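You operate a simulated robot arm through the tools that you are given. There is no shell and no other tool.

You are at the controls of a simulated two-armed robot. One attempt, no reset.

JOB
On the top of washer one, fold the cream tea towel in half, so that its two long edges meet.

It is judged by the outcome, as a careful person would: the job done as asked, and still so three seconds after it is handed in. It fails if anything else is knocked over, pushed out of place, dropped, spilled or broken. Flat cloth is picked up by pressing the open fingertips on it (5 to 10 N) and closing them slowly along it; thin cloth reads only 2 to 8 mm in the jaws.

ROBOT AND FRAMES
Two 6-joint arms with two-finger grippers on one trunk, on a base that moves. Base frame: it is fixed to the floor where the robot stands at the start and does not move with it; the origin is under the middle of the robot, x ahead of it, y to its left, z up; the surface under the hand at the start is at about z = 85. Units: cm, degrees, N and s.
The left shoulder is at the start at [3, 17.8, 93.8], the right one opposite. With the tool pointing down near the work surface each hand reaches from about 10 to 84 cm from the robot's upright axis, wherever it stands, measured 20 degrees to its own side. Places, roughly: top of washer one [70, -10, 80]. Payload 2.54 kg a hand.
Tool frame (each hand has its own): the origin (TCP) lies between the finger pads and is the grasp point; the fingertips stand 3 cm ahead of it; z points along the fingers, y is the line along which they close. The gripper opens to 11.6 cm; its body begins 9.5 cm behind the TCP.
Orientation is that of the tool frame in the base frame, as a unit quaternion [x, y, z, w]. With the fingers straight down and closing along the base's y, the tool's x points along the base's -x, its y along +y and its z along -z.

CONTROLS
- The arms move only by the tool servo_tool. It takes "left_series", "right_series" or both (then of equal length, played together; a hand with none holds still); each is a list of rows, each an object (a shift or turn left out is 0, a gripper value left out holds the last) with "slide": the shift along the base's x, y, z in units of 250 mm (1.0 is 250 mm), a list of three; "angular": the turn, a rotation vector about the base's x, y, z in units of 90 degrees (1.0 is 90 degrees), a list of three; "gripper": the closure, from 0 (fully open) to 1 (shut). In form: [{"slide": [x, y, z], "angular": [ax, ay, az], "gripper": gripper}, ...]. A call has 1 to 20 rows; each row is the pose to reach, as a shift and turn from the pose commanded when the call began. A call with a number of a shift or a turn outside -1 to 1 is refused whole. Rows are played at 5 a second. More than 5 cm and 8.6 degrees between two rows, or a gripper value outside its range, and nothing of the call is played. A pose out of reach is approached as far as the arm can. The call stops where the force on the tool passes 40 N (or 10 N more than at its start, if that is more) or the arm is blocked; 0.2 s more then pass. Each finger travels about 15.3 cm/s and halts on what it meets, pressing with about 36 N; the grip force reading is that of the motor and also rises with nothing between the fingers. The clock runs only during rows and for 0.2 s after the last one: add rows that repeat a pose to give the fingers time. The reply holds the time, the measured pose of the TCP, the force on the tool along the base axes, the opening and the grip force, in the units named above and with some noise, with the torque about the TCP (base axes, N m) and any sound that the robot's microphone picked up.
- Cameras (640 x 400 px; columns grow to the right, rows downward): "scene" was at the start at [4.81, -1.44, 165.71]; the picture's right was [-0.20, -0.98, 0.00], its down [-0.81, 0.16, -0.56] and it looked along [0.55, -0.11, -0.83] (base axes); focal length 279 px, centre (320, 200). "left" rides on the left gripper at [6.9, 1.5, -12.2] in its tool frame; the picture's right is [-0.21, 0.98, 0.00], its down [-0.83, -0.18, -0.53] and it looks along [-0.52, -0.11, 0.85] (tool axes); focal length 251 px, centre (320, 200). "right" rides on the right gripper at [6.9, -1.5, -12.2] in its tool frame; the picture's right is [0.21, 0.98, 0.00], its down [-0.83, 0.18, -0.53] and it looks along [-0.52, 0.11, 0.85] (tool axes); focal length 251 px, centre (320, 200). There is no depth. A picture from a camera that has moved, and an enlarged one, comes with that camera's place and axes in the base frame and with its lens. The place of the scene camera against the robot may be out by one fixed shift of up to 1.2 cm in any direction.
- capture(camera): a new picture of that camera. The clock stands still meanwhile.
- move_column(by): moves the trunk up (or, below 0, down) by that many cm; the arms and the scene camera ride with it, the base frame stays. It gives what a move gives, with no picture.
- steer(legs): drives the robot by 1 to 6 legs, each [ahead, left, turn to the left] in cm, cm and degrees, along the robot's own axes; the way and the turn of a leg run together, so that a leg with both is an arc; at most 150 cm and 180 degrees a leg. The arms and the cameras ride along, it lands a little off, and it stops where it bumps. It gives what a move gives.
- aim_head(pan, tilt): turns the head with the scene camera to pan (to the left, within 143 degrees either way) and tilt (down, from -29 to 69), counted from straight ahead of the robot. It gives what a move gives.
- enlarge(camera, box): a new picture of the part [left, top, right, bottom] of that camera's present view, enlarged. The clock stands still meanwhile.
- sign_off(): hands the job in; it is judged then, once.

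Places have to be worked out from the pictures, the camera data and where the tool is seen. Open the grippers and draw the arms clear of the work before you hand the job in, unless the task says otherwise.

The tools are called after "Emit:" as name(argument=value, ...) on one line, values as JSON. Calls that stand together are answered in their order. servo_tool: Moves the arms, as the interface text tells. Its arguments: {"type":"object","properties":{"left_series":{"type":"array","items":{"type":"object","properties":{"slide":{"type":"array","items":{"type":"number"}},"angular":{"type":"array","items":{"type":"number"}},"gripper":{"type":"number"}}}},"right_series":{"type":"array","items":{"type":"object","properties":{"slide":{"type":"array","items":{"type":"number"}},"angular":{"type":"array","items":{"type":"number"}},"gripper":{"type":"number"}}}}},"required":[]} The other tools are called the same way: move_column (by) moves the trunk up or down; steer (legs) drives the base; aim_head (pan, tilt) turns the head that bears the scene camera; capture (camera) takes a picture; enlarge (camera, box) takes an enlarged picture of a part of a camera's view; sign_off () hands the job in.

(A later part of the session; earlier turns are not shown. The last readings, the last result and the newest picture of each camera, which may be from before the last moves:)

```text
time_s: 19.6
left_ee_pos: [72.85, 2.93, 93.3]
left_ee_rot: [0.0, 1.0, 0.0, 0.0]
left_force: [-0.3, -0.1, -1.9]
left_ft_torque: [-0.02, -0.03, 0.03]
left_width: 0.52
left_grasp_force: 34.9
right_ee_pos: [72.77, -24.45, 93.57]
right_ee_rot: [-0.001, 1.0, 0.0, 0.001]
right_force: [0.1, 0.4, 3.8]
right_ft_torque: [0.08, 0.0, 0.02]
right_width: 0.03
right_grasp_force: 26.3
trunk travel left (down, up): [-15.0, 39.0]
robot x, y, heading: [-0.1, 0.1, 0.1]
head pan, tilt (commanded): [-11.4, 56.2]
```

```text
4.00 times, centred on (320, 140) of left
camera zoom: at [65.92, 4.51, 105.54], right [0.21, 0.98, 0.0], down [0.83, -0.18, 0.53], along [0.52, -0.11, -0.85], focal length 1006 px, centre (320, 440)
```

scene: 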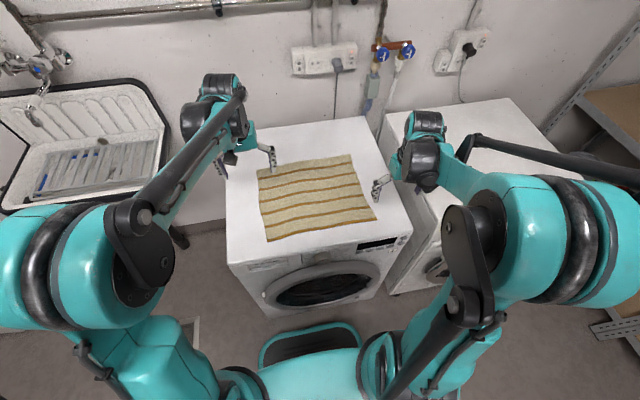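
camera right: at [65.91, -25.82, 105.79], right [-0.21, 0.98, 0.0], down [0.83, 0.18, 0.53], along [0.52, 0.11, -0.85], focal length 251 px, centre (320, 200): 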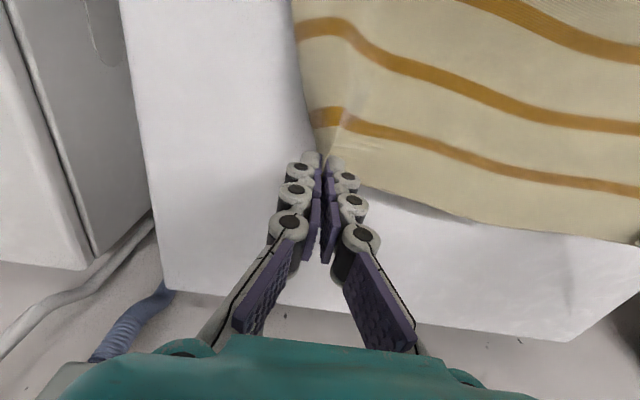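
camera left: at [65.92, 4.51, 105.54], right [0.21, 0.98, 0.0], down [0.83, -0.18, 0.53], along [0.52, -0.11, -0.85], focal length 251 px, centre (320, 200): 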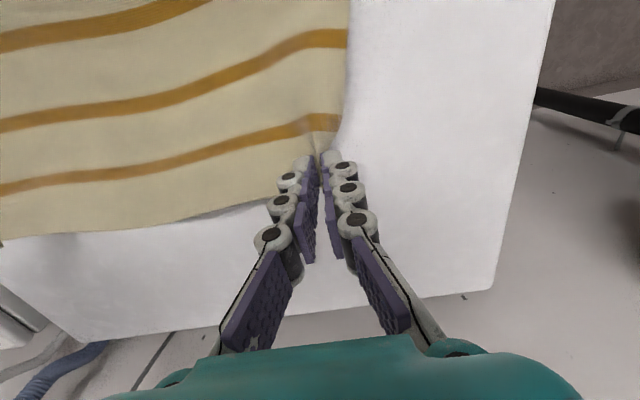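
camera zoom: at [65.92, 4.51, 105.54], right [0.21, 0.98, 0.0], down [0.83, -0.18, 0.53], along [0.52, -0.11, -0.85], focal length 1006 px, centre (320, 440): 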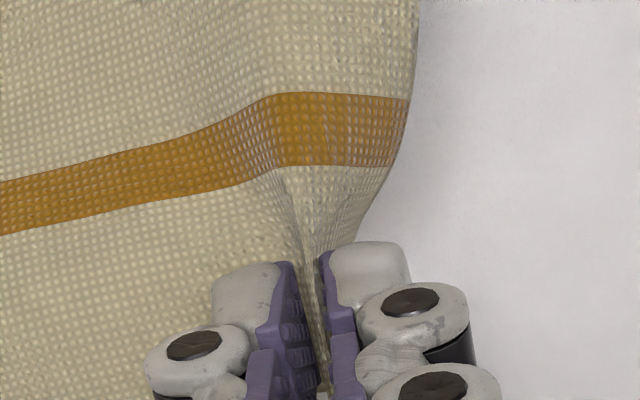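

Both pleats sit firmly between the finger pads. I'll carry the edge up over the fold axis, tilting the hands 30° (fingers forward) as they come.

Emit:
servo_tool(left_series=[{"slide": [-0.0454, -0.0024, 0.0681], "angular": [0, -0.0444, 0], "gripper": 1.0}, {"slide": [-0.0997, -0.005, 0.1228], "angular": [0, -0.0889, 0], "gripper": 1.0}, {"slide": [-0.162, -0.0082, 0.1706], "angular": [0, -0.1333, 0], "gripper": 1.0}, {"slide": [-0.2313, -0.0118, 0.2106], "angular": [0, -0.1778, 0], "gripper": 1.0}, {"slide": [-0.3061, -0.0157, 0.242], "angular": [0, -0.2222, 0], "gripper": 1.0}, {"slide": [-0.3852, -0.0198, 0.2636], "angular": [0, -0.2667, 0], "gripper": 1.0}, {"slide": [-0.4654, -0.0242, 0.2769], "angular": [0, -0.3, 0], "gripper": 1.0}, {"slide": [-0.5566, -0.0292, 0.28], "angular": [0, -0.3333, 0], "gripper": 1.0}], right_series=[{"slide": [-0.0454, -0.0024, 0.0681], "angular": [0, -0.0444, 0], "gripper": 1.0}, {"slide": [-0.0997, -0.005, 0.1228], "angular": [0, -0.0889, 0], "gripper": 1.0}, {"slide": [-0.162, -0.0082, 0.1706], "angular": [0, -0.1333, 0], "gripper": 1.0}, {"slide": [-0.2313, -0.0118, 0.2106], "angular": [0, -0.1778, 0], "gripper": 1.0}, {"slide": [-0.3061, -0.0157, 0.242], "angular": [0, -0.2222, 0], "gripper": 1.0}, {"slide": [-0.3852, -0.0198, 0.2636], "angular": [0, -0.2667, 0], "gripper": 1.0}, {"slide": [-0.4654, -0.0242, 0.2769], "angular": [0, -0.3, 0], "gripper": 1.0}, {"slide": [-0.5566, -0.0292, 0.28], "angular": [0, -0.3333, 0], "gripper": 1.0}])

Emit:
capture(camera="left")

Emit:
capture(camera="right")

Emit:
capture(camera="scene")

```text
time_s: 21.4
left_ee_pos: [58.93, 2.04, 100.54]
left_ee_rot: [0.0, 0.966, 0.0, 0.26]
left_force: [-5.0, -0.3, 3.9]
left_ft_torque: [-0.09, -0.03, -0.07]
left_width: 0.03
left_grasp_force: 25.9
right_ee_pos: [59.01, -25.02, 100.43]
right_ee_rot: [0.001, 0.966, -0.001, 0.26]
right_force: [-1.9, 0.1, 4.0]
right_ft_torque: [0.04, 0.08, 0.02]
right_width: 0.03
right_grasp_force: 26.9
trunk travel left (down, up): [-15.0, 39.0]
robot x, y, heading: [0.24, 0.17, 0.1]
head pan, tilt (commanded): [-11.4, 56.2]
```

```text
taken
camera left: at [46.84, 3.75, 107.56], right [0.19, 0.98, 0.11], down [0.45, -0.18, 0.88], along [0.88, -0.11, -0.47], focal length 251 px, centre (320, 200)
```

left: 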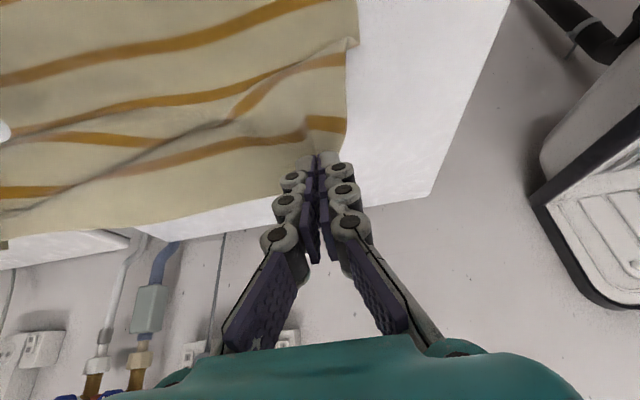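

```text
taken
camera right: at [46.94, -26.49, 107.49], right [-0.19, 0.98, -0.11], down [0.45, 0.18, 0.88], along [0.88, 0.11, -0.47], focal length 251 px, centre (320, 200)
```

right: 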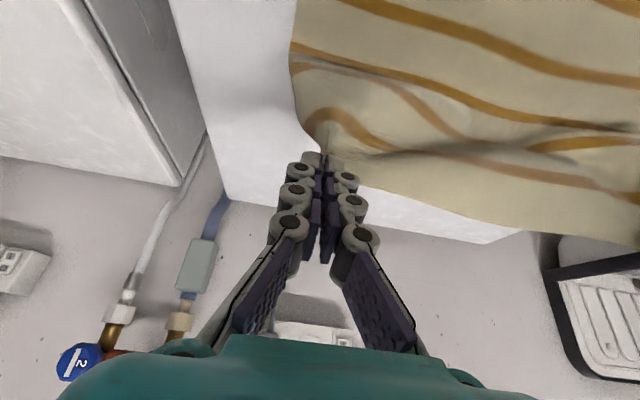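

```text
taken
camera scene: at [4.55, -1.39, 165.71], right [-0.2, -0.98, 0.0], down [-0.81, 0.16, -0.56], along [0.55, -0.11, -0.83], focal length 279 px, centre (320, 200)
```

scene: 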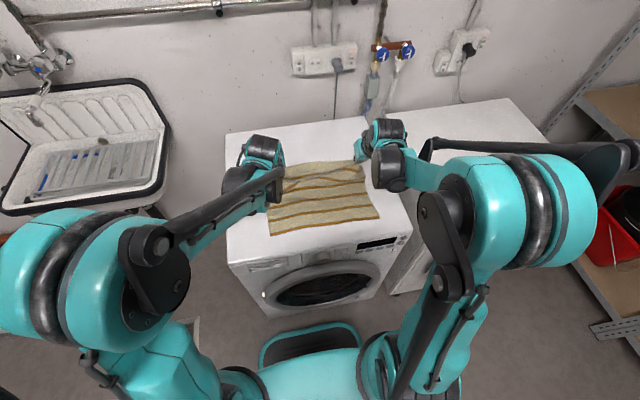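

Both hands are above the fold axis. I'll zoom in on the cloth to see its shape.

Emit:
enlarge(camera="scene", box=[225, 110, 425, 260])

Emit:
enlarge(camera="right", box=[240, 0, 640, 250])

Emit:
enlarge(camera="left", box=[0, 0, 400, 250])

```text
2.67 times, centred on (325, 185) of scene
camera zoom: at [4.55, -1.39, 165.71], right [-0.2, -0.98, 0.0], down [-0.81, 0.16, -0.56], along [0.55, -0.11, -0.83], focal length 745 px, centre (307, 240)
```

zoom: 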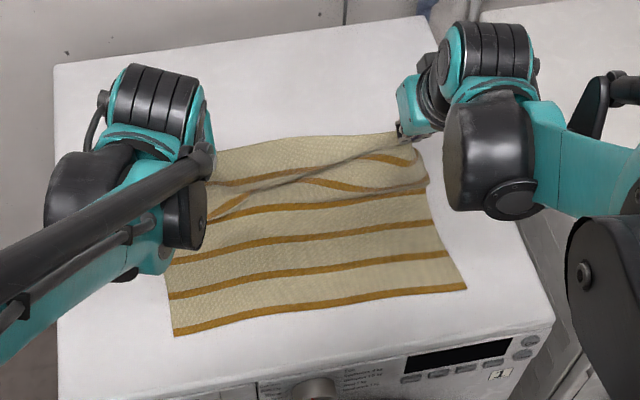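

```text
1.60 times, centred on (440, 125) of right
camera zoom: at [46.94, -26.49, 107.49], right [-0.19, 0.98, -0.11], down [0.45, 0.18, 0.88], along [0.88, 0.11, -0.47], focal length 402 px, centre (128, 320)
```

zoom: 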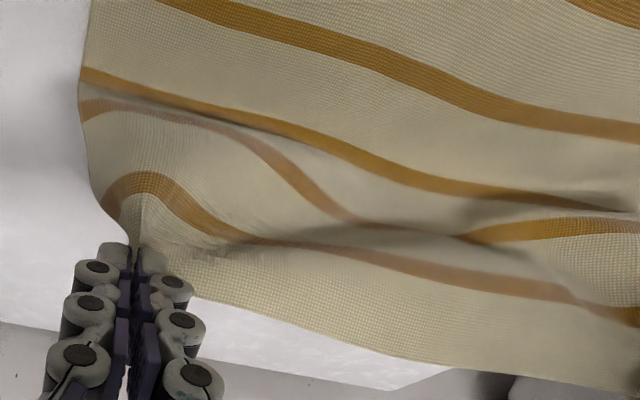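

```text
1.60 times, centred on (200, 125) of left
camera zoom: at [46.84, 3.75, 107.56], right [0.19, 0.98, 0.11], down [0.45, -0.18, 0.88], along [0.88, -0.11, -0.47], focal length 402 px, centre (512, 320)
```

zoom: 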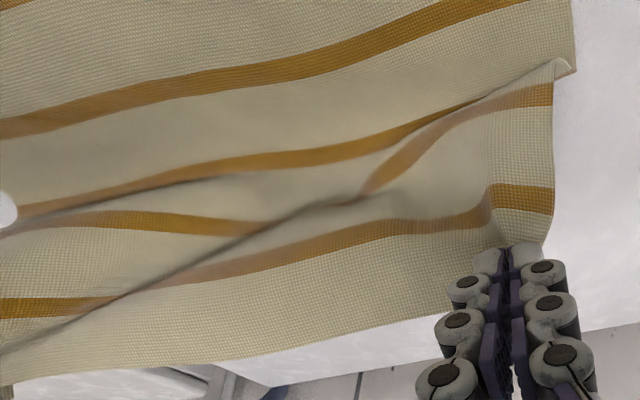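

The held edge spans between the two hands above the axis, and the near half is still flat on the washer. I'll continue over and down, tilting the hands to about 66° so the edge lays down toward the robot.

Emit:
servo_tool(left_series=[{"slide": [-0.0661, -0.0033, -0.0085], "angular": [0, -0.0556, 0], "gripper": 1.0}, {"slide": [-0.131, -0.0067, -0.0229], "angular": [0, -0.1111, 0], "gripper": 1.0}, {"slide": [-0.2032, -0.0104, -0.0464], "angular": [0, -0.1667, 0], "gripper": 1.0}, {"slide": [-0.2722, -0.014, -0.0777], "angular": [0, -0.2222, 0], "gripper": 1.0}, {"slide": [-0.3356, -0.0174, -0.1143], "angular": [0, -0.2667, 0], "gripper": 1.0}, {"slide": [-0.394, -0.0206, -0.1572], "angular": [0, -0.3111, 0], "gripper": 1.0}, {"slide": [-0.4468, -0.0234, -0.2069], "angular": [0, -0.3556, 0], "gripper": 1.0}, {"slide": [-0.4928, -0.0259, -0.2612], "angular": [0, -0.4, 0], "gripper": 1.0}], right_series=[{"slide": [-0.0661, -0.0033, -0.0085], "angular": [0, -0.0556, 0], "gripper": 1.0}, {"slide": [-0.131, -0.0067, -0.0229], "angular": [0, -0.1111, 0], "gripper": 1.0}, {"slide": [-0.2032, -0.0104, -0.0464], "angular": [0, -0.1667, 0], "gripper": 1.0}, {"slide": [-0.2722, -0.014, -0.0777], "angular": [0, -0.2222, 0], "gripper": 1.0}, {"slide": [-0.3356, -0.0174, -0.1143], "angular": [0, -0.2667, 0], "gripper": 1.0}, {"slide": [-0.394, -0.0206, -0.1572], "angular": [0, -0.3111, 0], "gripper": 1.0}, {"slide": [-0.4468, -0.0234, -0.2069], "angular": [0, -0.3556, 0], "gripper": 1.0}, {"slide": [-0.4928, -0.0259, -0.2612], "angular": [0, -0.4, 0], "gripper": 1.0}])

Emit:
capture(camera="left")

Emit:
capture(camera="right")

Emit:
enlarge(camera="scene", box=[220, 110, 420, 260])

```text
time_s: 23.2
left_ee_pos: [48.85, -0.09, 101.67]
left_ee_rot: [0.0, 0.839, 0.0, 0.544]
left_force: [0.3, 1.1, -0.4]
left_ft_torque: [0.0, -0.02, -0.01]
left_width: 0.39
left_grasp_force: 30.7
left hand out of reach, approached as far as the arm can: row 6, 7, 8
right_ee_pos: [48.67, -26.39, 102.99]
right_ee_rot: [0.0, 0.839, 0.0, 0.544]
right_force: [-5.2, -0.9, 2.3]
right_ft_torque: [-0.06, 0.0, -0.12]
right_width: 0.07
right_grasp_force: 28.9
right hand out of reach, approached as far as the arm can: row 6, 7, 8
trunk travel left (down, up): [-15.0, 39.0]
robot x, y, heading: [-0.24, 0.13, 0.3]
head pan, tilt (commanded): [-11.4, 56.2]
```

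```text
taken
camera left: at [34.96, 1.46, 100.35], right [0.09, 0.98, 0.2], down [-0.15, -0.18, 0.97], along [0.98, -0.11, 0.13], focal length 251 px, centre (320, 200)
```

left: 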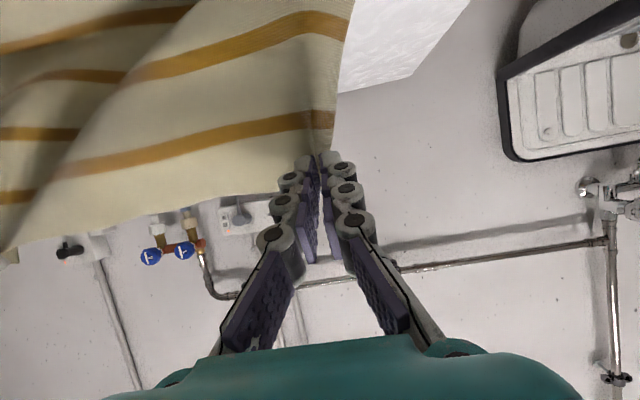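

```text
taken
camera right: at [34.67, -27.85, 101.65], right [-0.09, 0.98, -0.2], down [-0.15, 0.18, 0.97], along [0.98, 0.11, 0.13], focal length 251 px, centre (320, 200)
```

right: 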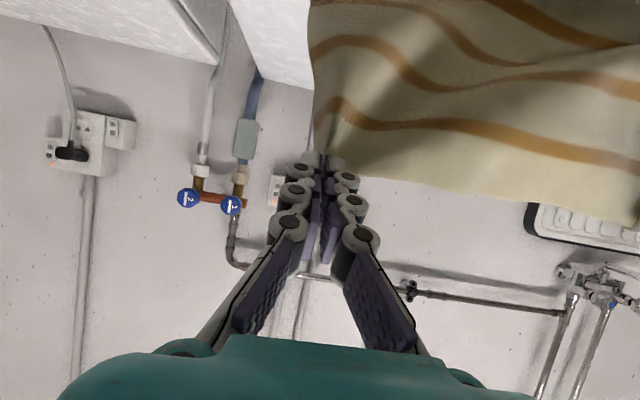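

```text
2.67 times, centred on (320, 185) of scene
camera zoom: at [4.66, -1.46, 165.71], right [-0.2, -0.98, 0.0], down [-0.81, 0.16, -0.56], along [0.55, -0.11, -0.83], focal length 745 px, centre (320, 240)
```

zoom: 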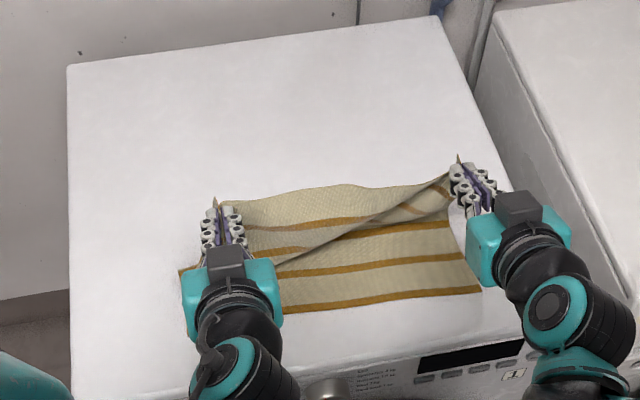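

The arms can't reach this tilt so close to the body: they stopped with the TCPs at about (48.8, ·, 102). The cloth is still held. I'll back the hands forward a bit, then drive the base backward so the same pose becomes reachable. First a small forward move to see what the commanded reference is.

Emit:
servo_tool(left_series=[{"slide": [0.08, 0, 0.03], "gripper": 1.0}, {"slide": [0.16, 0, 0.06], "gripper": 1.0}, {"slide": [0.24, 0, 0.1], "gripper": 1.0}, {"slide": [0.3, 0, 0.12], "gripper": 1.0}], right_series=[{"slide": [0.08, 0, 0.03], "gripper": 1.0}, {"slide": [0.16, 0, 0.06], "gripper": 1.0}, {"slide": [0.24, 0, 0.1], "gripper": 1.0}, {"slide": [0.3, 0, 0.12], "gripper": 1.0}])

```text
time_s: 24.2
left_ee_pos: [56.57, -0.13, 104.46]
left_ee_rot: [-0.001, 0.839, 0.001, 0.544]
left_force: [0.8, -1.2, 0.0]
left_ft_torque: [0.03, -0.01, -0.01]
left_width: 0.45
left_grasp_force: 31.4
right_ee_pos: [56.18, -26.66, 105.97]
right_ee_rot: [0.0, 0.838, 0.0, 0.545]
right_force: [-2.8, 3.8, 1.9]
right_ft_torque: [0.01, -0.03, -0.07]
right_width: 0.02
right_grasp_force: 29.8
trunk travel left (down, up): [-15.0, 39.0]
robot x, y, heading: [-0.18, 0.27, -0.1]
head pan, tilt (commanded): [-11.4, 56.2]
```

The reference is the reached pose, good. I'll carry the hands forward and lower to about x=69.5, z=99.5 (cloth still held), evening out the two hands, then drive the base back 20 cm.

Emit:
servo_tool(left_series=[{"slide": [0.08, 0.01, -0.03], "gripper": 1.0}, {"slide": [0.17, 0.02, -0.07], "gripper": 1.0}, {"slide": [0.26, 0.03, -0.1], "gripper": 1.0}, {"slide": [0.35, 0.04, -0.14], "gripper": 1.0}, {"slide": [0.44, 0.046, -0.17], "gripper": 1.0}, {"slide": [0.52, 0.052, -0.2], "gripper": 1.0}], right_series=[{"slide": [0.08, 0.004, -0.04], "gripper": 1.0}, {"slide": [0.17, 0.008, -0.09], "gripper": 1.0}, {"slide": [0.26, 0.012, -0.13], "gripper": 1.0}, {"slide": [0.35, 0.016, -0.18], "gripper": 1.0}, {"slide": [0.44, 0.02, -0.22], "gripper": 1.0}, {"slide": [0.525, 0.024, -0.26], "gripper": 1.0}])

Emit:
capture(camera="scene")

Emit:
capture(camera="left")

Emit:
capture(camera="right")

```text
time_s: 25.6
left_ee_pos: [69.7, 1.11, 99.16]
left_ee_rot: [0.0, 0.839, 0.0, 0.544]
left_force: [-4.6, -2.4, 1.7]
left_ft_torque: [-0.08, -0.03, -0.11]
left_width: 0.09
left_grasp_force: 30.6
right_ee_pos: [69.65, -25.84, 99.4]
right_ee_rot: [0.0, 0.839, -0.001, 0.544]
right_force: [1.9, 1.4, -1.2]
right_ft_torque: [0.06, 0.03, 0.08]
right_width: 0.48
right_grasp_force: 33.8
trunk travel left (down, up): [-15.0, 39.0]
robot x, y, heading: [0.1, 0.22, 0.1]
head pan, tilt (commanded): [-11.4, 56.2]
```

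```text
taken
camera scene: at [4.98, -1.46, 165.7], right [-0.2, -0.98, 0.0], down [-0.82, 0.16, -0.56], along [0.54, -0.11, -0.83], focal length 279 px, centre (320, 200)
```

scene: 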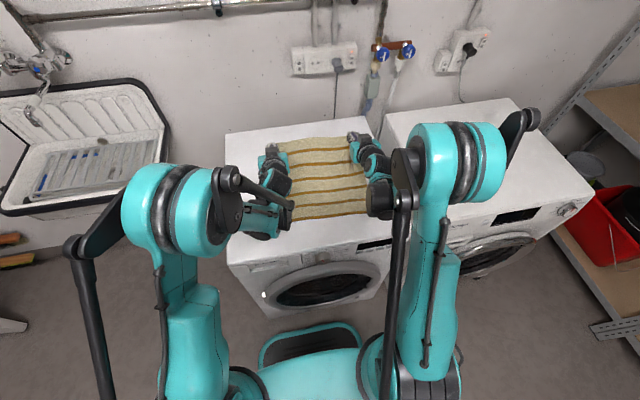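

```text
taken
camera left: at [55.87, 2.74, 97.93], right [0.09, 0.98, 0.2], down [-0.15, -0.18, 0.97], along [0.98, -0.11, 0.13], focal length 251 px, centre (320, 200)
```

left: 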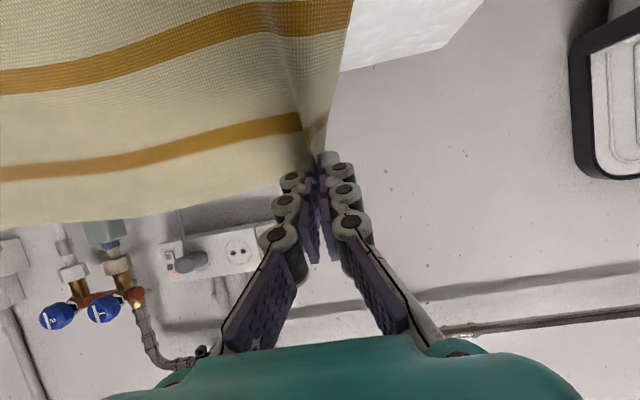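

```text
taken
camera right: at [55.74, -27.26, 98.04], right [-0.09, 0.98, -0.2], down [-0.15, 0.18, 0.97], along [0.98, 0.12, 0.13], focal length 251 px, centre (320, 200)
```

right: 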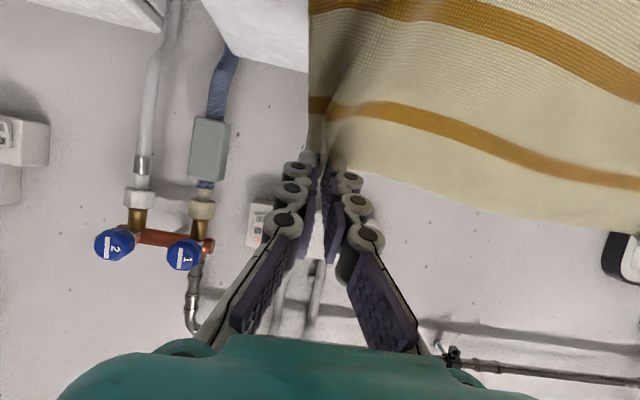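

Both hands still hold the cloth. Before driving back I'll glance behind the robot to be sure that the floor is clear.

Emit:
aim_head(pan=143, tilt=45)

Emit:
capture(camera="scene")

Emit:
aim_head(pan=-143, tilt=45)

Emit:
capture(camera="scene")

Emit:
aim_head(pan=-11.4, tilt=50)

```text
time_s: 28.0
left_ee_pos: [69.7, 1.19, 99.23]
left_ee_rot: [0.0, 0.838, 0.0, 0.545]
left_force: [-3.2, -2.9, 1.1]
left_ft_torque: [-0.07, 0.01, -0.1]
left_width: 0.19
left_grasp_force: 35.2
right_ee_pos: [69.4, -25.95, 99.46]
right_ee_rot: [0.0, 0.839, 0.0, 0.545]
right_force: [2.7, 0.6, -1.6]
right_ft_torque: [0.05, -0.03, 0.11]
right_width: 0.43
right_grasp_force: 36.3
trunk travel left (down, up): [-15.0, 39.0]
robot x, y, heading: [-0.11, 0.51, -0.1]
head pan, tilt (commanded): [143.0, 45.0]
```

```text
taken
camera scene: at [-8.63, 4.85, 167.2], right [0.6, 0.8, 0.0], down [0.56, -0.43, -0.71], along [-0.56, 0.43, -0.71], focal length 279 px, centre (320, 200)
```

scene: 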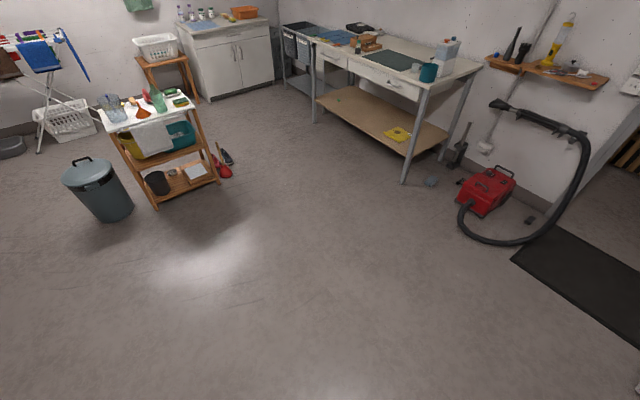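

```text
time_s: 31.9
left_ee_pos: [69.51, 1.26, 99.39]
left_ee_rot: [0.001, 0.839, -0.001, 0.545]
left_force: [-3.9, -3.8, 1.1]
left_ft_torque: [-0.16, 0.01, -0.31]
left_width: 0.08
left_grasp_force: 28.3
right_ee_pos: [69.56, -25.85, 99.48]
right_ee_rot: [0.0, 0.839, 0.0, 0.545]
right_force: [-0.5, 2.6, -1.4]
right_ft_torque: [0.07, 0.01, 0.06]
right_width: 0.33
right_grasp_force: 30.5
trunk travel left (down, up): [-15.0, 39.0]
robot x, y, heading: [0.01, -0.26, 0.2]
head pan, tilt (commanded): [-143.0, 45.0]
```

```text
taken
camera scene: at [-8.64, -4.96, 167.2], right [-0.6, 0.8, 0.0], down [0.56, 0.43, -0.71], along [-0.56, -0.43, -0.71], focal length 279 px, centre (320, 200)
```

scene: 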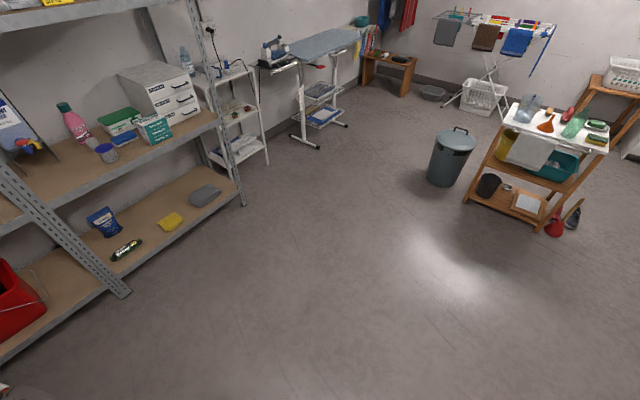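

```text
time_s: 34.1
left_ee_pos: [69.6, 1.12, 99.32]
left_ee_rot: [0.0, 0.839, 0.0, 0.544]
left_force: [2.0, -2.4, -1.3]
left_ft_torque: [-0.02, -0.03, -0.1]
left_width: 0.54
left_grasp_force: 34.3
right_ee_pos: [69.37, -25.86, 99.49]
right_ee_rot: [-0.001, 0.839, 0.001, 0.545]
right_force: [2.0, 6.2, -1.0]
right_ft_torque: [0.21, 0.03, 0.39]
right_width: 0.22
right_grasp_force: 29.6
trunk travel left (down, up): [-15.0, 39.0]
robot x, y, heading: [0.01, 0.18, -0.3]
head pan, tilt (commanded): [-11.4, 50.0]
```

The floor behind is clear. I'll drive back 20 cm, which carries the cloth edge toward the robot side across the fold axis.

Emit:
steer(legs=[[-10, 0, 0], [-10, 0, 0]])

Emit:
capture(camera="scene")

Emit:
capture(camera="left")

Emit:
capture(camera="right")

```text
time_s: 36.0
left_ee_pos: [49.71, 1.18, 99.42]
left_ee_rot: [0.0, 0.838, 0.0, 0.545]
left_force: [0.7, -2.8, -0.3]
left_ft_torque: [-0.01, 0.0, -0.03]
left_width: 0.41
left_grasp_force: 38.3
right_ee_pos: [49.44, -25.79, 99.59]
right_ee_rot: [-0.001, 0.838, 0.0, 0.546]
right_force: [0.6, 2.4, -0.1]
right_ft_torque: [0.04, 0.02, 0.13]
right_width: 0.37
right_grasp_force: 33.0
trunk travel left (down, up): [-15.0, 39.0]
robot x, y, heading: [-20.18, 0.31, 0.1]
head pan, tilt (commanded): [-11.4, 50.0]
```

```text
taken
camera scene: at [-14.66, -1.58, 166.51], right [-0.2, -0.98, 0.0], down [-0.75, 0.15, -0.64], along [0.63, -0.13, -0.77], focal length 279 px, centre (320, 200)
```

scene: 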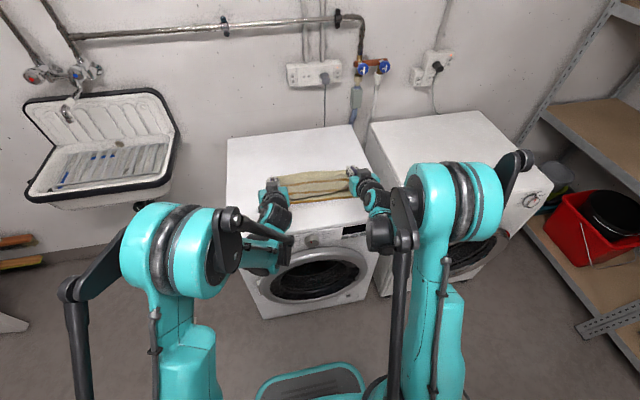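

```text
taken
camera left: at [35.73, 2.77, 98.09], right [0.09, 0.98, 0.2], down [-0.15, -0.18, 0.97], along [0.98, -0.11, 0.13], focal length 251 px, centre (320, 200)
```

left: 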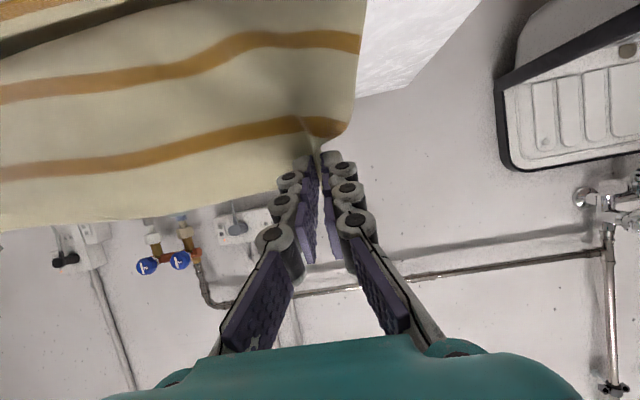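

```text
taken
camera right: at [35.62, -27.25, 98.21], right [-0.09, 0.98, -0.2], down [-0.15, 0.18, 0.97], along [0.98, 0.12, 0.13], focal length 251 px, centre (320, 200)
```

right: 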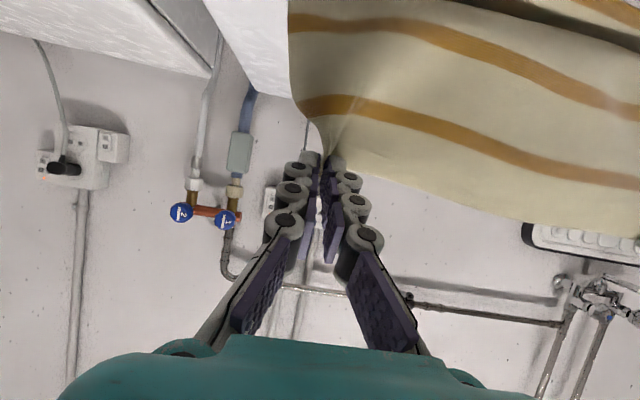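

The drive landed as planned and both hands hold the edge at x≈49.6. I'll zoom in to check the lower layer's near edge before lowering.

Emit:
enlarge(camera="scene", box=[220, 130, 400, 265])

Emit:
enlarge(camera="left", box=[0, 0, 400, 250])

Emit:
enlarge(camera="right", box=[240, 0, 640, 250])

```text
2.96 times, centred on (310, 198) of scene
camera zoom: at [-14.66, -1.58, 166.51], right [-0.2, -0.98, 0.0], down [-0.75, 0.15, -0.64], along [0.63, -0.13, -0.77], focal length 828 px, centre (350, 207)
```

zoom: 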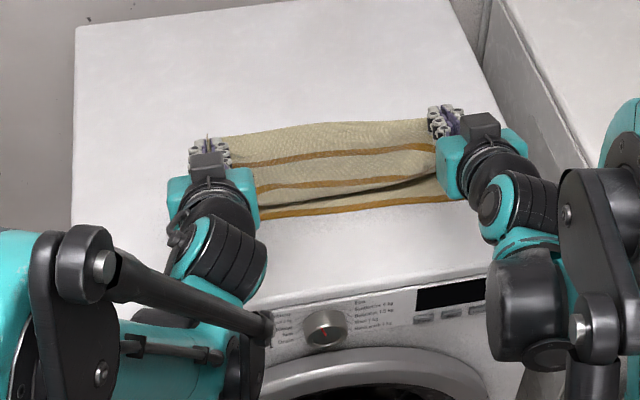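

```text
1.60 times, centred on (200, 125) of left
camera zoom: at [35.73, 2.77, 98.09], right [0.09, 0.98, 0.2], down [-0.15, -0.18, 0.97], along [0.98, -0.11, 0.13], focal length 402 px, centre (512, 320)
```

zoom: 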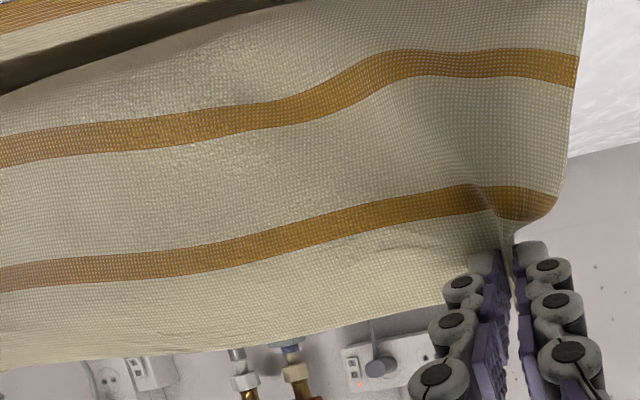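

```text
1.60 times, centred on (440, 125) of right
camera zoom: at [35.62, -27.25, 98.21], right [-0.09, 0.98, -0.2], down [-0.15, 0.18, 0.97], along [0.98, 0.12, 0.13], focal length 402 px, centre (128, 320)
```

zoom: 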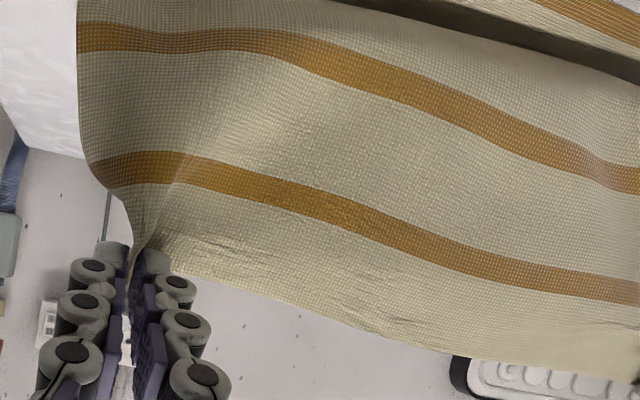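

The lower layer's near edge seems to have slid forward and turned a little when I moved the hands ahead (now x≈50–52). I'll tilt the hands back to 30° and forward a little so the wrist cameras can see the near edge and corners.

Emit:
servo_tool(left_series=[{"slide": [0.07, 0, 0.01], "angular": [0, 0.08, 0], "gripper": 1.0}, {"slide": [0.14, 0, 0.02], "angular": [0, 0.16, 0], "gripper": 1.0}, {"slide": [0.21, 0, 0.02], "angular": [0, 0.24, 0], "gripper": 1.0}, {"slide": [0.28, 0, 0.01], "angular": [0, 0.32, 0], "gripper": 1.0}, {"slide": [0.35, 0, 0.008], "angular": [0, 0.4, 0], "gripper": 1.0}], right_series=[{"slide": [0.07, 0, 0.01], "angular": [0, 0.08, 0], "gripper": 1.0}, {"slide": [0.14, 0, 0.02], "angular": [0, 0.16, 0], "gripper": 1.0}, {"slide": [0.21, 0, 0.02], "angular": [0, 0.24, 0], "gripper": 1.0}, {"slide": [0.28, 0, 0.01], "angular": [0, 0.32, 0], "gripper": 1.0}, {"slide": [0.35, 0, 0.008], "angular": [0, 0.4, 0], "gripper": 1.0}])

Emit:
capture(camera="left")

Emit:
capture(camera="right")

Emit:
enlarge(camera="scene", box=[220, 130, 400, 265])

```text
time_s: 37.1
left_ee_pos: [58.64, 1.21, 99.46]
left_ee_rot: [0.001, 0.966, -0.001, 0.257]
left_force: [0.6, -6.6, -1.2]
left_ft_torque: [-0.24, 0.05, -0.11]
left_width: 0.31
left_grasp_force: 29.8
right_ee_pos: [58.57, -25.95, 99.47]
right_ee_rot: [0.0, 0.966, 0.0, 0.258]
right_force: [1.0, 4.0, -1.5]
right_ft_torque: [0.09, 0.03, 0.05]
right_width: 0.32
right_grasp_force: 36.1
trunk travel left (down, up): [-15.0, 39.0]
robot x, y, heading: [-19.86, 0.0, -0.2]
head pan, tilt (commanded): [-11.4, 50.0]
```

```text
taken
camera left: at [46.77, 2.94, 106.64], right [0.19, 0.98, 0.11], down [0.45, -0.18, 0.87], along [0.87, -0.12, -0.47], focal length 251 px, centre (320, 200)
```

left: 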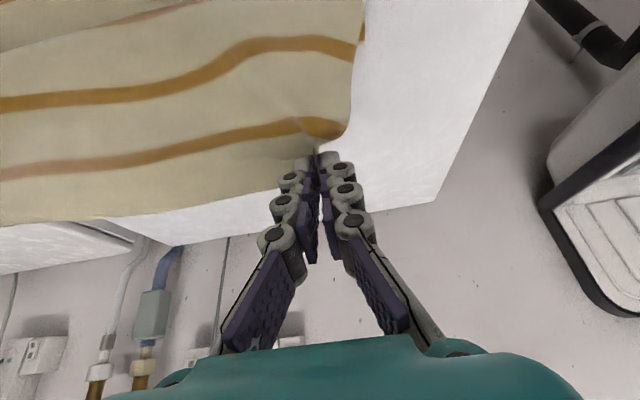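

```text
taken
camera right: at [46.41, -27.3, 106.62], right [-0.19, 0.98, -0.11], down [0.45, 0.18, 0.87], along [0.87, 0.12, -0.47], focal length 251 px, centre (320, 200)
```

right: 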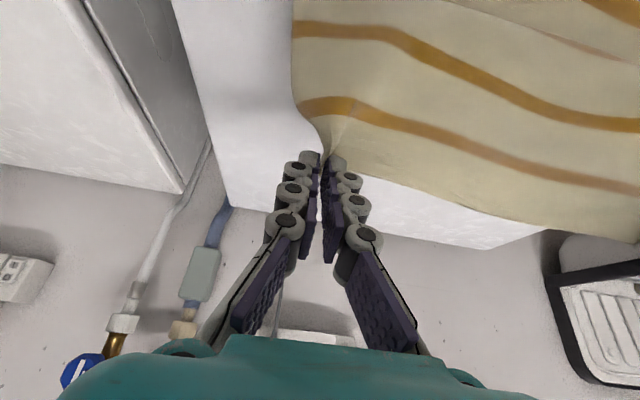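

```text
2.96 times, centred on (310, 198) of scene
camera zoom: at [-14.15, -1.58, 166.49], right [-0.2, -0.98, 0.0], down [-0.75, 0.15, -0.64], along [0.63, -0.13, -0.77], focal length 828 px, centre (350, 207)
```

zoom: 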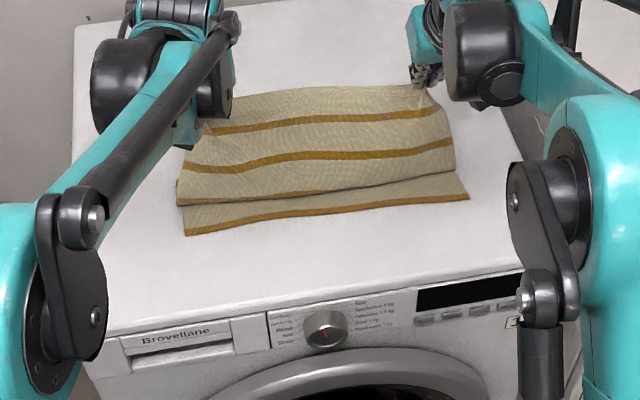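

The near corners are now visible at about NL (51.7, 5.4) and NR (50.3, -30.5), so the towel slid about 5 cm forward and turned slightly. It's still well on the washer. The new fold axis is about x≈66, and the sheet sags toward me, so I'll bring the edge back over that axis to lay the lower half flat. Then I'll redo the arc with the sheet nearly taut.

Emit:
servo_tool(left_series=[{"slide": [0.072, -0.01, 0.02], "angular": [0, -0.0444, 0], "gripper": 1.0}, {"slide": [0.144, -0.02, 0.03], "angular": [0, -0.0889, 0], "gripper": 1.0}, {"slide": [0.217, -0.03, 0.03], "angular": [0, -0.1333, 0], "gripper": 1.0}, {"slide": [0.289, -0.04, 0.03], "angular": [0, -0.1778, 0], "gripper": 1.0}, {"slide": [0.361, -0.05, 0.028], "angular": [0, -0.2222, 0], "gripper": 1.0}, {"slide": [0.361, -0.05, 0.028], "angular": [0, -0.2222, 0], "gripper": 1.0}], right_series=[{"slide": [0.064, -0.01, 0.02], "angular": [0, -0.0444, 0], "gripper": 1.0}, {"slide": [0.128, -0.02, 0.03], "angular": [0, -0.0889, 0], "gripper": 1.0}, {"slide": [0.192, -0.03, 0.03], "angular": [0, -0.1333, 0], "gripper": 1.0}, {"slide": [0.256, -0.04, 0.03], "angular": [0, -0.1778, 0], "gripper": 1.0}, {"slide": [0.32, -0.051, 0.028], "angular": [0, -0.2222, 0], "gripper": 1.0}, {"slide": [0.32, -0.051, 0.028], "angular": [0, -0.2222, 0], "gripper": 1.0}])

Emit:
capture(camera="left")

Emit:
capture(camera="right")

Emit:
enlarge(camera="scene", box=[220, 130, 400, 265])

```text
time_s: 38.5
left_ee_pos: [67.43, -0.06, 100.41]
left_ee_rot: [0.0, 0.906, 0.0, 0.423]
left_force: [-6.6, -2.3, 4.7]
left_ft_torque: [-0.12, -0.02, -0.2]
left_width: 0.05
left_grasp_force: 28.2
right_ee_pos: [66.4, -27.0, 100.46]
right_ee_rot: [0.001, 0.906, 0.0, 0.424]
right_force: [2.8, 2.5, -1.5]
right_ft_torque: [0.02, -0.03, -0.01]
right_width: 0.41
right_grasp_force: 36.2
trunk travel left (down, up): [-15.0, 39.0]
robot x, y, heading: [-19.77, -0.14, -0.0]
head pan, tilt (commanded): [-11.4, 50.0]
```

```text
taken
camera left: at [53.68, 1.54, 102.95], right [0.14, 0.98, 0.16], down [0.12, -0.18, 0.98], along [0.98, -0.11, -0.14], focal length 251 px, centre (320, 200)
```

left: 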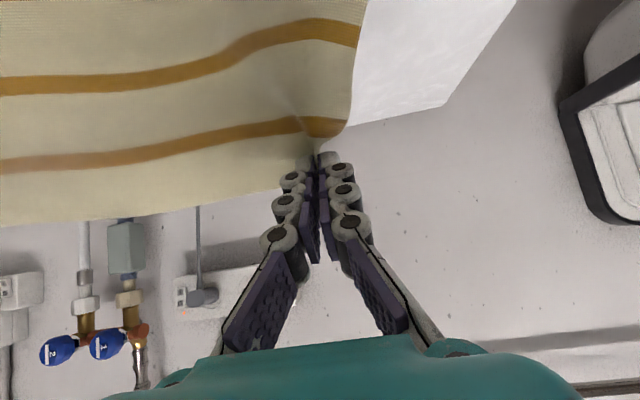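

```text
taken
camera right: at [52.58, -28.4, 102.92], right [-0.14, 0.98, -0.16], down [0.12, 0.18, 0.98], along [0.98, 0.12, -0.14], focal length 251 px, centre (320, 200)
```

right: 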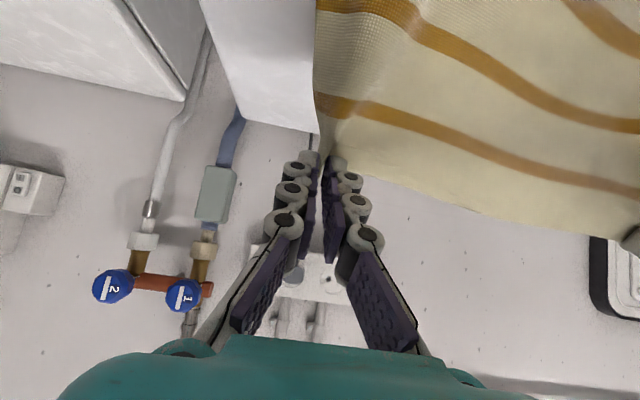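

```text
2.96 times, centred on (310, 198) of scene
camera zoom: at [-14.55, -1.55, 166.51], right [-0.2, -0.98, 0.0], down [-0.75, 0.15, -0.64], along [0.63, -0.13, -0.77], focal length 828 px, centre (350, 207)
```

zoom: 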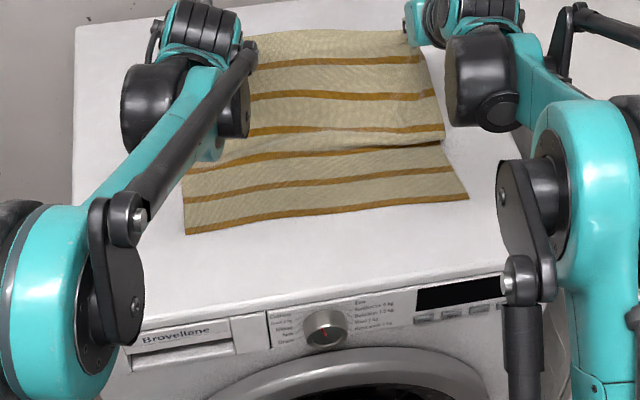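

The lower half is laid back out to about its third stripe, and the near corners haven't moved. Now I'll sweep the edge over the x≈66 axis on a nearly taut 13.6 cm arc, tilting to 66°.

Emit:
servo_tool(left_series=[{"slide": [-0.0972, 0.004, 0.016], "angular": [0, -0.0222, 0], "gripper": 1.0}, {"slide": [-0.1956, 0.008, 0.0108], "angular": [0, -0.0556, 0], "gripper": 1.0}, {"slide": [-0.2924, 0.012, -0.0108], "angular": [0, -0.0889, 0], "gripper": 1.0}, {"slide": [-0.384, 0.0158, -0.0468], "angular": [0, -0.1111, 0], "gripper": 1.0}, {"slide": [-0.468, 0.0193, -0.098], "angular": [0, -0.1333, 0], "gripper": 1.0}, {"slide": [-0.5424, 0.0224, -0.1628], "angular": [0, -0.1556, 0], "gripper": 1.0}, {"slide": [-0.6052, 0.025, -0.2392], "angular": [0, -0.1778, 0], "gripper": 1.0}], right_series=[{"slide": [-0.0972, 0.004, 0.016], "angular": [0, -0.0222, 0], "gripper": 1.0}, {"slide": [-0.1956, 0.008, 0.0108], "angular": [0, -0.0556, 0], "gripper": 1.0}, {"slide": [-0.2924, 0.012, -0.0108], "angular": [0, -0.0889, 0], "gripper": 1.0}, {"slide": [-0.384, 0.0158, -0.0468], "angular": [0, -0.1111, 0], "gripper": 1.0}, {"slide": [-0.468, 0.0193, -0.098], "angular": [0, -0.1333, 0], "gripper": 1.0}, {"slide": [-0.5424, 0.0224, -0.1628], "angular": [0, -0.1556, 0], "gripper": 1.0}, {"slide": [-0.6052, 0.025, -0.2392], "angular": [0, -0.1778, 0], "gripper": 1.0}])

Emit:
capture(camera="left")

Emit:
capture(camera="right")

Emit:
enlarge(camera="scene", box=[220, 130, 400, 265])

```text
time_s: 40.1
left_ee_pos: [52.32, 0.54, 94.2]
left_ee_rot: [-0.001, 0.839, 0.001, 0.544]
left_force: [0.0, -0.3, 0.3]
left_ft_torque: [-0.03, -0.06, -0.05]
left_width: 0.41
left_grasp_force: 38.9
right_ee_pos: [51.29, -26.15, 94.27]
right_ee_rot: [-0.001, 0.839, 0.0, 0.545]
right_force: [-5.0, -0.1, 2.4]
right_ft_torque: [0.03, 0.41, 0.06]
right_width: 0.06
right_grasp_force: 26.5
trunk travel left (down, up): [-15.0, 39.0]
robot x, y, heading: [-20.22, 0.01, -0.0]
head pan, tilt (commanded): [-11.4, 50.0]
```

```text
taken
camera left: at [38.42, 2.18, 92.92], right [0.09, 0.98, 0.2], down [-0.15, -0.18, 0.97], along [0.98, -0.11, 0.13], focal length 251 px, centre (320, 200)
```

left: 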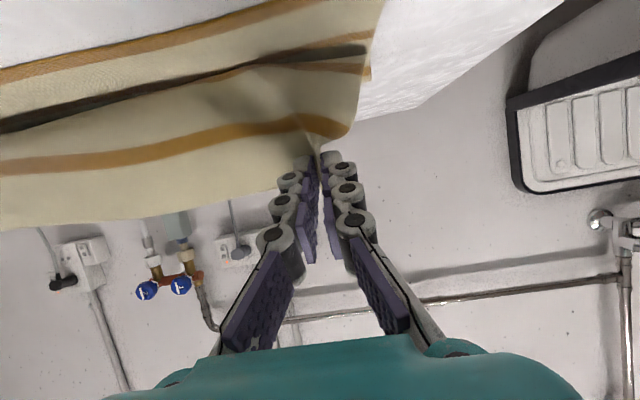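

```text
taken
camera right: at [37.37, -27.58, 92.88], right [-0.09, 0.98, -0.2], down [-0.15, 0.18, 0.97], along [0.98, 0.11, 0.13], focal length 251 px, centre (320, 200)
```

right: 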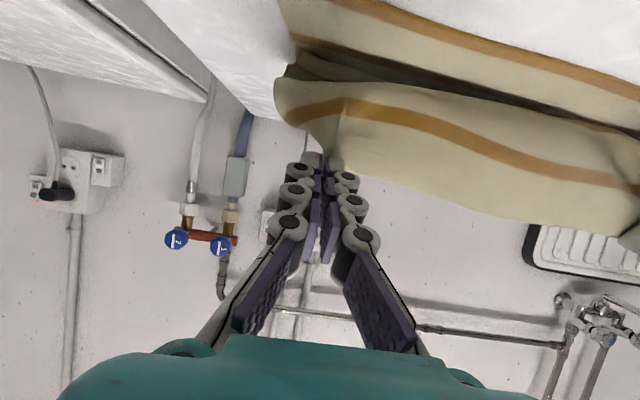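

```text
2.96 times, centred on (310, 198) of scene
camera zoom: at [-14.39, -1.6, 166.5], right [-0.2, -0.98, 0.0], down [-0.75, 0.15, -0.64], along [0.63, -0.13, -0.77], focal length 828 px, centre (350, 207)
```

zoom: 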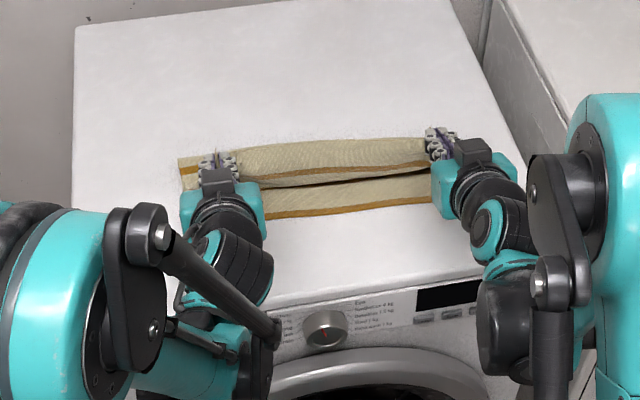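

The sheet now hangs from the hands just above the near edge, looping away toward the fold. I'll lower both hands so the tips come to about (54.0 / 52.95, z≈87), just above the lower layer.

Emit:
servo_tool(left_series=[{"slide": [-0.015, 0.002, -0.06], "gripper": 1.0}, {"slide": [-0.03, 0.004, -0.12], "gripper": 1.0}, {"slide": [-0.04, 0.006, -0.18], "gripper": 1.0}, {"slide": [-0.042, 0.006, -0.236], "gripper": 1.0}, {"slide": [-0.042, 0.006, -0.236], "gripper": 1.0}], right_series=[{"slide": [-0.015, -0.004, -0.06], "gripper": 1.0}, {"slide": [-0.03, -0.008, -0.12], "gripper": 1.0}, {"slide": [-0.04, -0.012, -0.18], "gripper": 1.0}, {"slide": [-0.042, -0.014, -0.238], "gripper": 1.0}, {"slide": [-0.042, -0.014, -0.238], "gripper": 1.0}])

Emit:
capture(camera="left")

Emit:
capture(camera="right")

Emit:
enlarge(camera="scene", box=[220, 130, 400, 265])

```text
time_s: 41.4
left_ee_pos: [51.02, 0.75, 88.3]
left_ee_rot: [0.0, 0.839, 0.0, 0.545]
left_force: [-0.5, -10.3, 0.2]
left_ft_torque: [-0.2, 0.0, -0.36]
left_width: 0.3
left_grasp_force: 36.8
right_ee_pos: [50.69, -26.88, 88.95]
right_ee_rot: [-0.001, 0.839, 0.001, 0.544]
right_force: [-3.1, 7.5, 1.2]
right_ft_torque: [0.16, 0.06, 0.18]
right_width: 0.05
right_grasp_force: 28.1
right hand out of reach, approached as far as the arm can: row 4, 5
trunk travel left (down, up): [-15.0, 39.0]
robot x, y, heading: [-19.55, 0.07, -0.2]
head pan, tilt (commanded): [-11.4, 50.0]
```

```text
taken
camera left: at [37.26, 2.36, 87.02], right [0.09, 0.98, 0.2], down [-0.15, -0.18, 0.97], along [0.98, -0.11, 0.13], focal length 251 px, centre (320, 200)
```

left: 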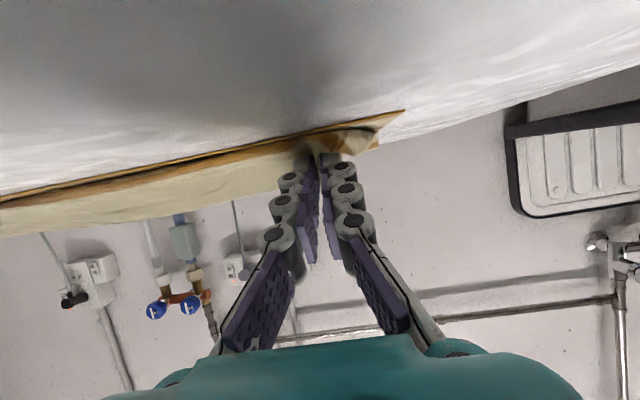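

```text
taken
camera right: at [36.91, -28.25, 87.64], right [-0.09, 0.98, -0.2], down [-0.15, 0.18, 0.97], along [0.98, 0.12, 0.13], focal length 251 px, centre (320, 200)
```

right: 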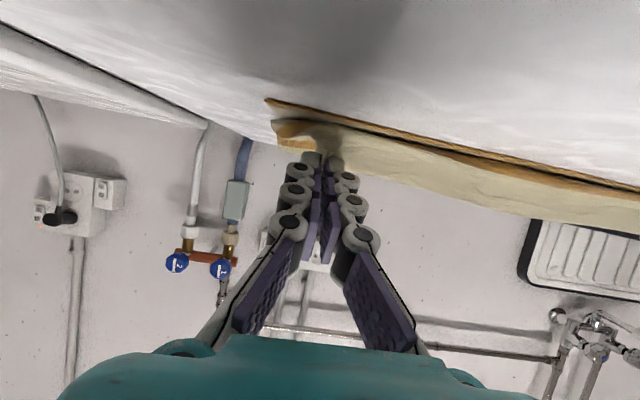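

```text
2.96 times, centred on (310, 198) of scene
camera zoom: at [-14.5, -1.56, 166.51], right [-0.2, -0.98, 0.0], down [-0.75, 0.15, -0.64], along [0.63, -0.13, -0.77], focal length 828 px, centre (350, 207)
```

zoom: 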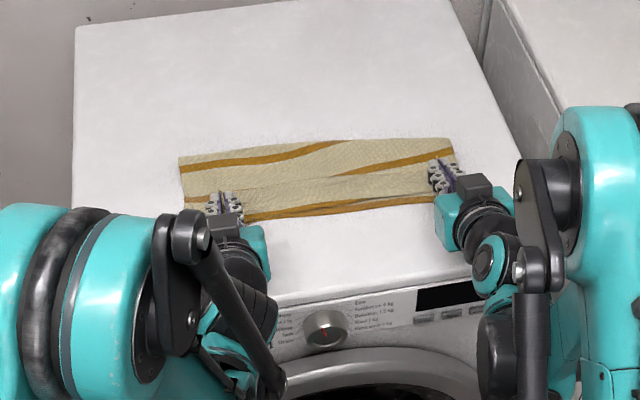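

Emit:
enlarge(camera="scene", box=[264, 165, 360, 210])

Emit:
enlarge(camera="left", box=[80, 60, 440, 285])

Emit:
enlarge(camera="right", box=[220, 60, 580, 285])

```text
6.67 times, centred on (312, 188) of scene
camera zoom: at [-14.5, -1.56, 166.51], right [-0.2, -0.98, 0.0], down [-0.75, 0.15, -0.64], along [0.63, -0.13, -0.77], focal length 1862 px, centre (373, 283)
```

zoom: 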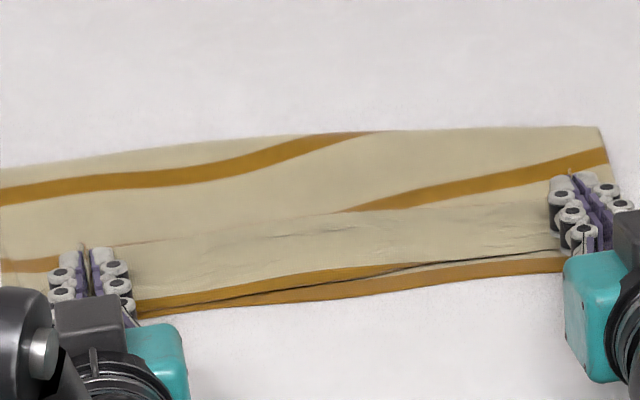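

```text
1.78 times, centred on (260, 172) of left
camera zoom: at [37.26, 2.36, 87.02], right [0.09, 0.98, 0.2], down [-0.15, -0.18, 0.97], along [0.98, -0.11, 0.13], focal length 447 px, centre (427, 249)
```

zoom: 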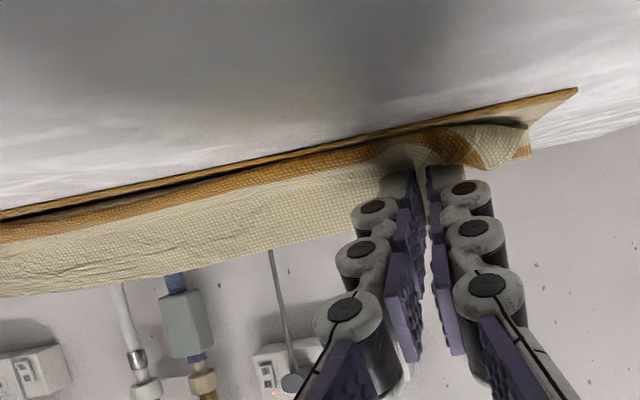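

```text
1.78 times, centred on (400, 172) of right
camera zoom: at [36.91, -28.25, 87.64], right [-0.09, 0.98, -0.2], down [-0.15, 0.18, 0.97], along [0.98, 0.12, 0.13], focal length 447 px, centre (178, 249)
```

zoom: 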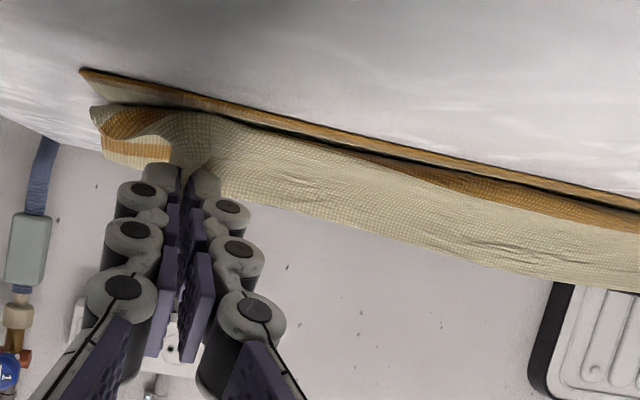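

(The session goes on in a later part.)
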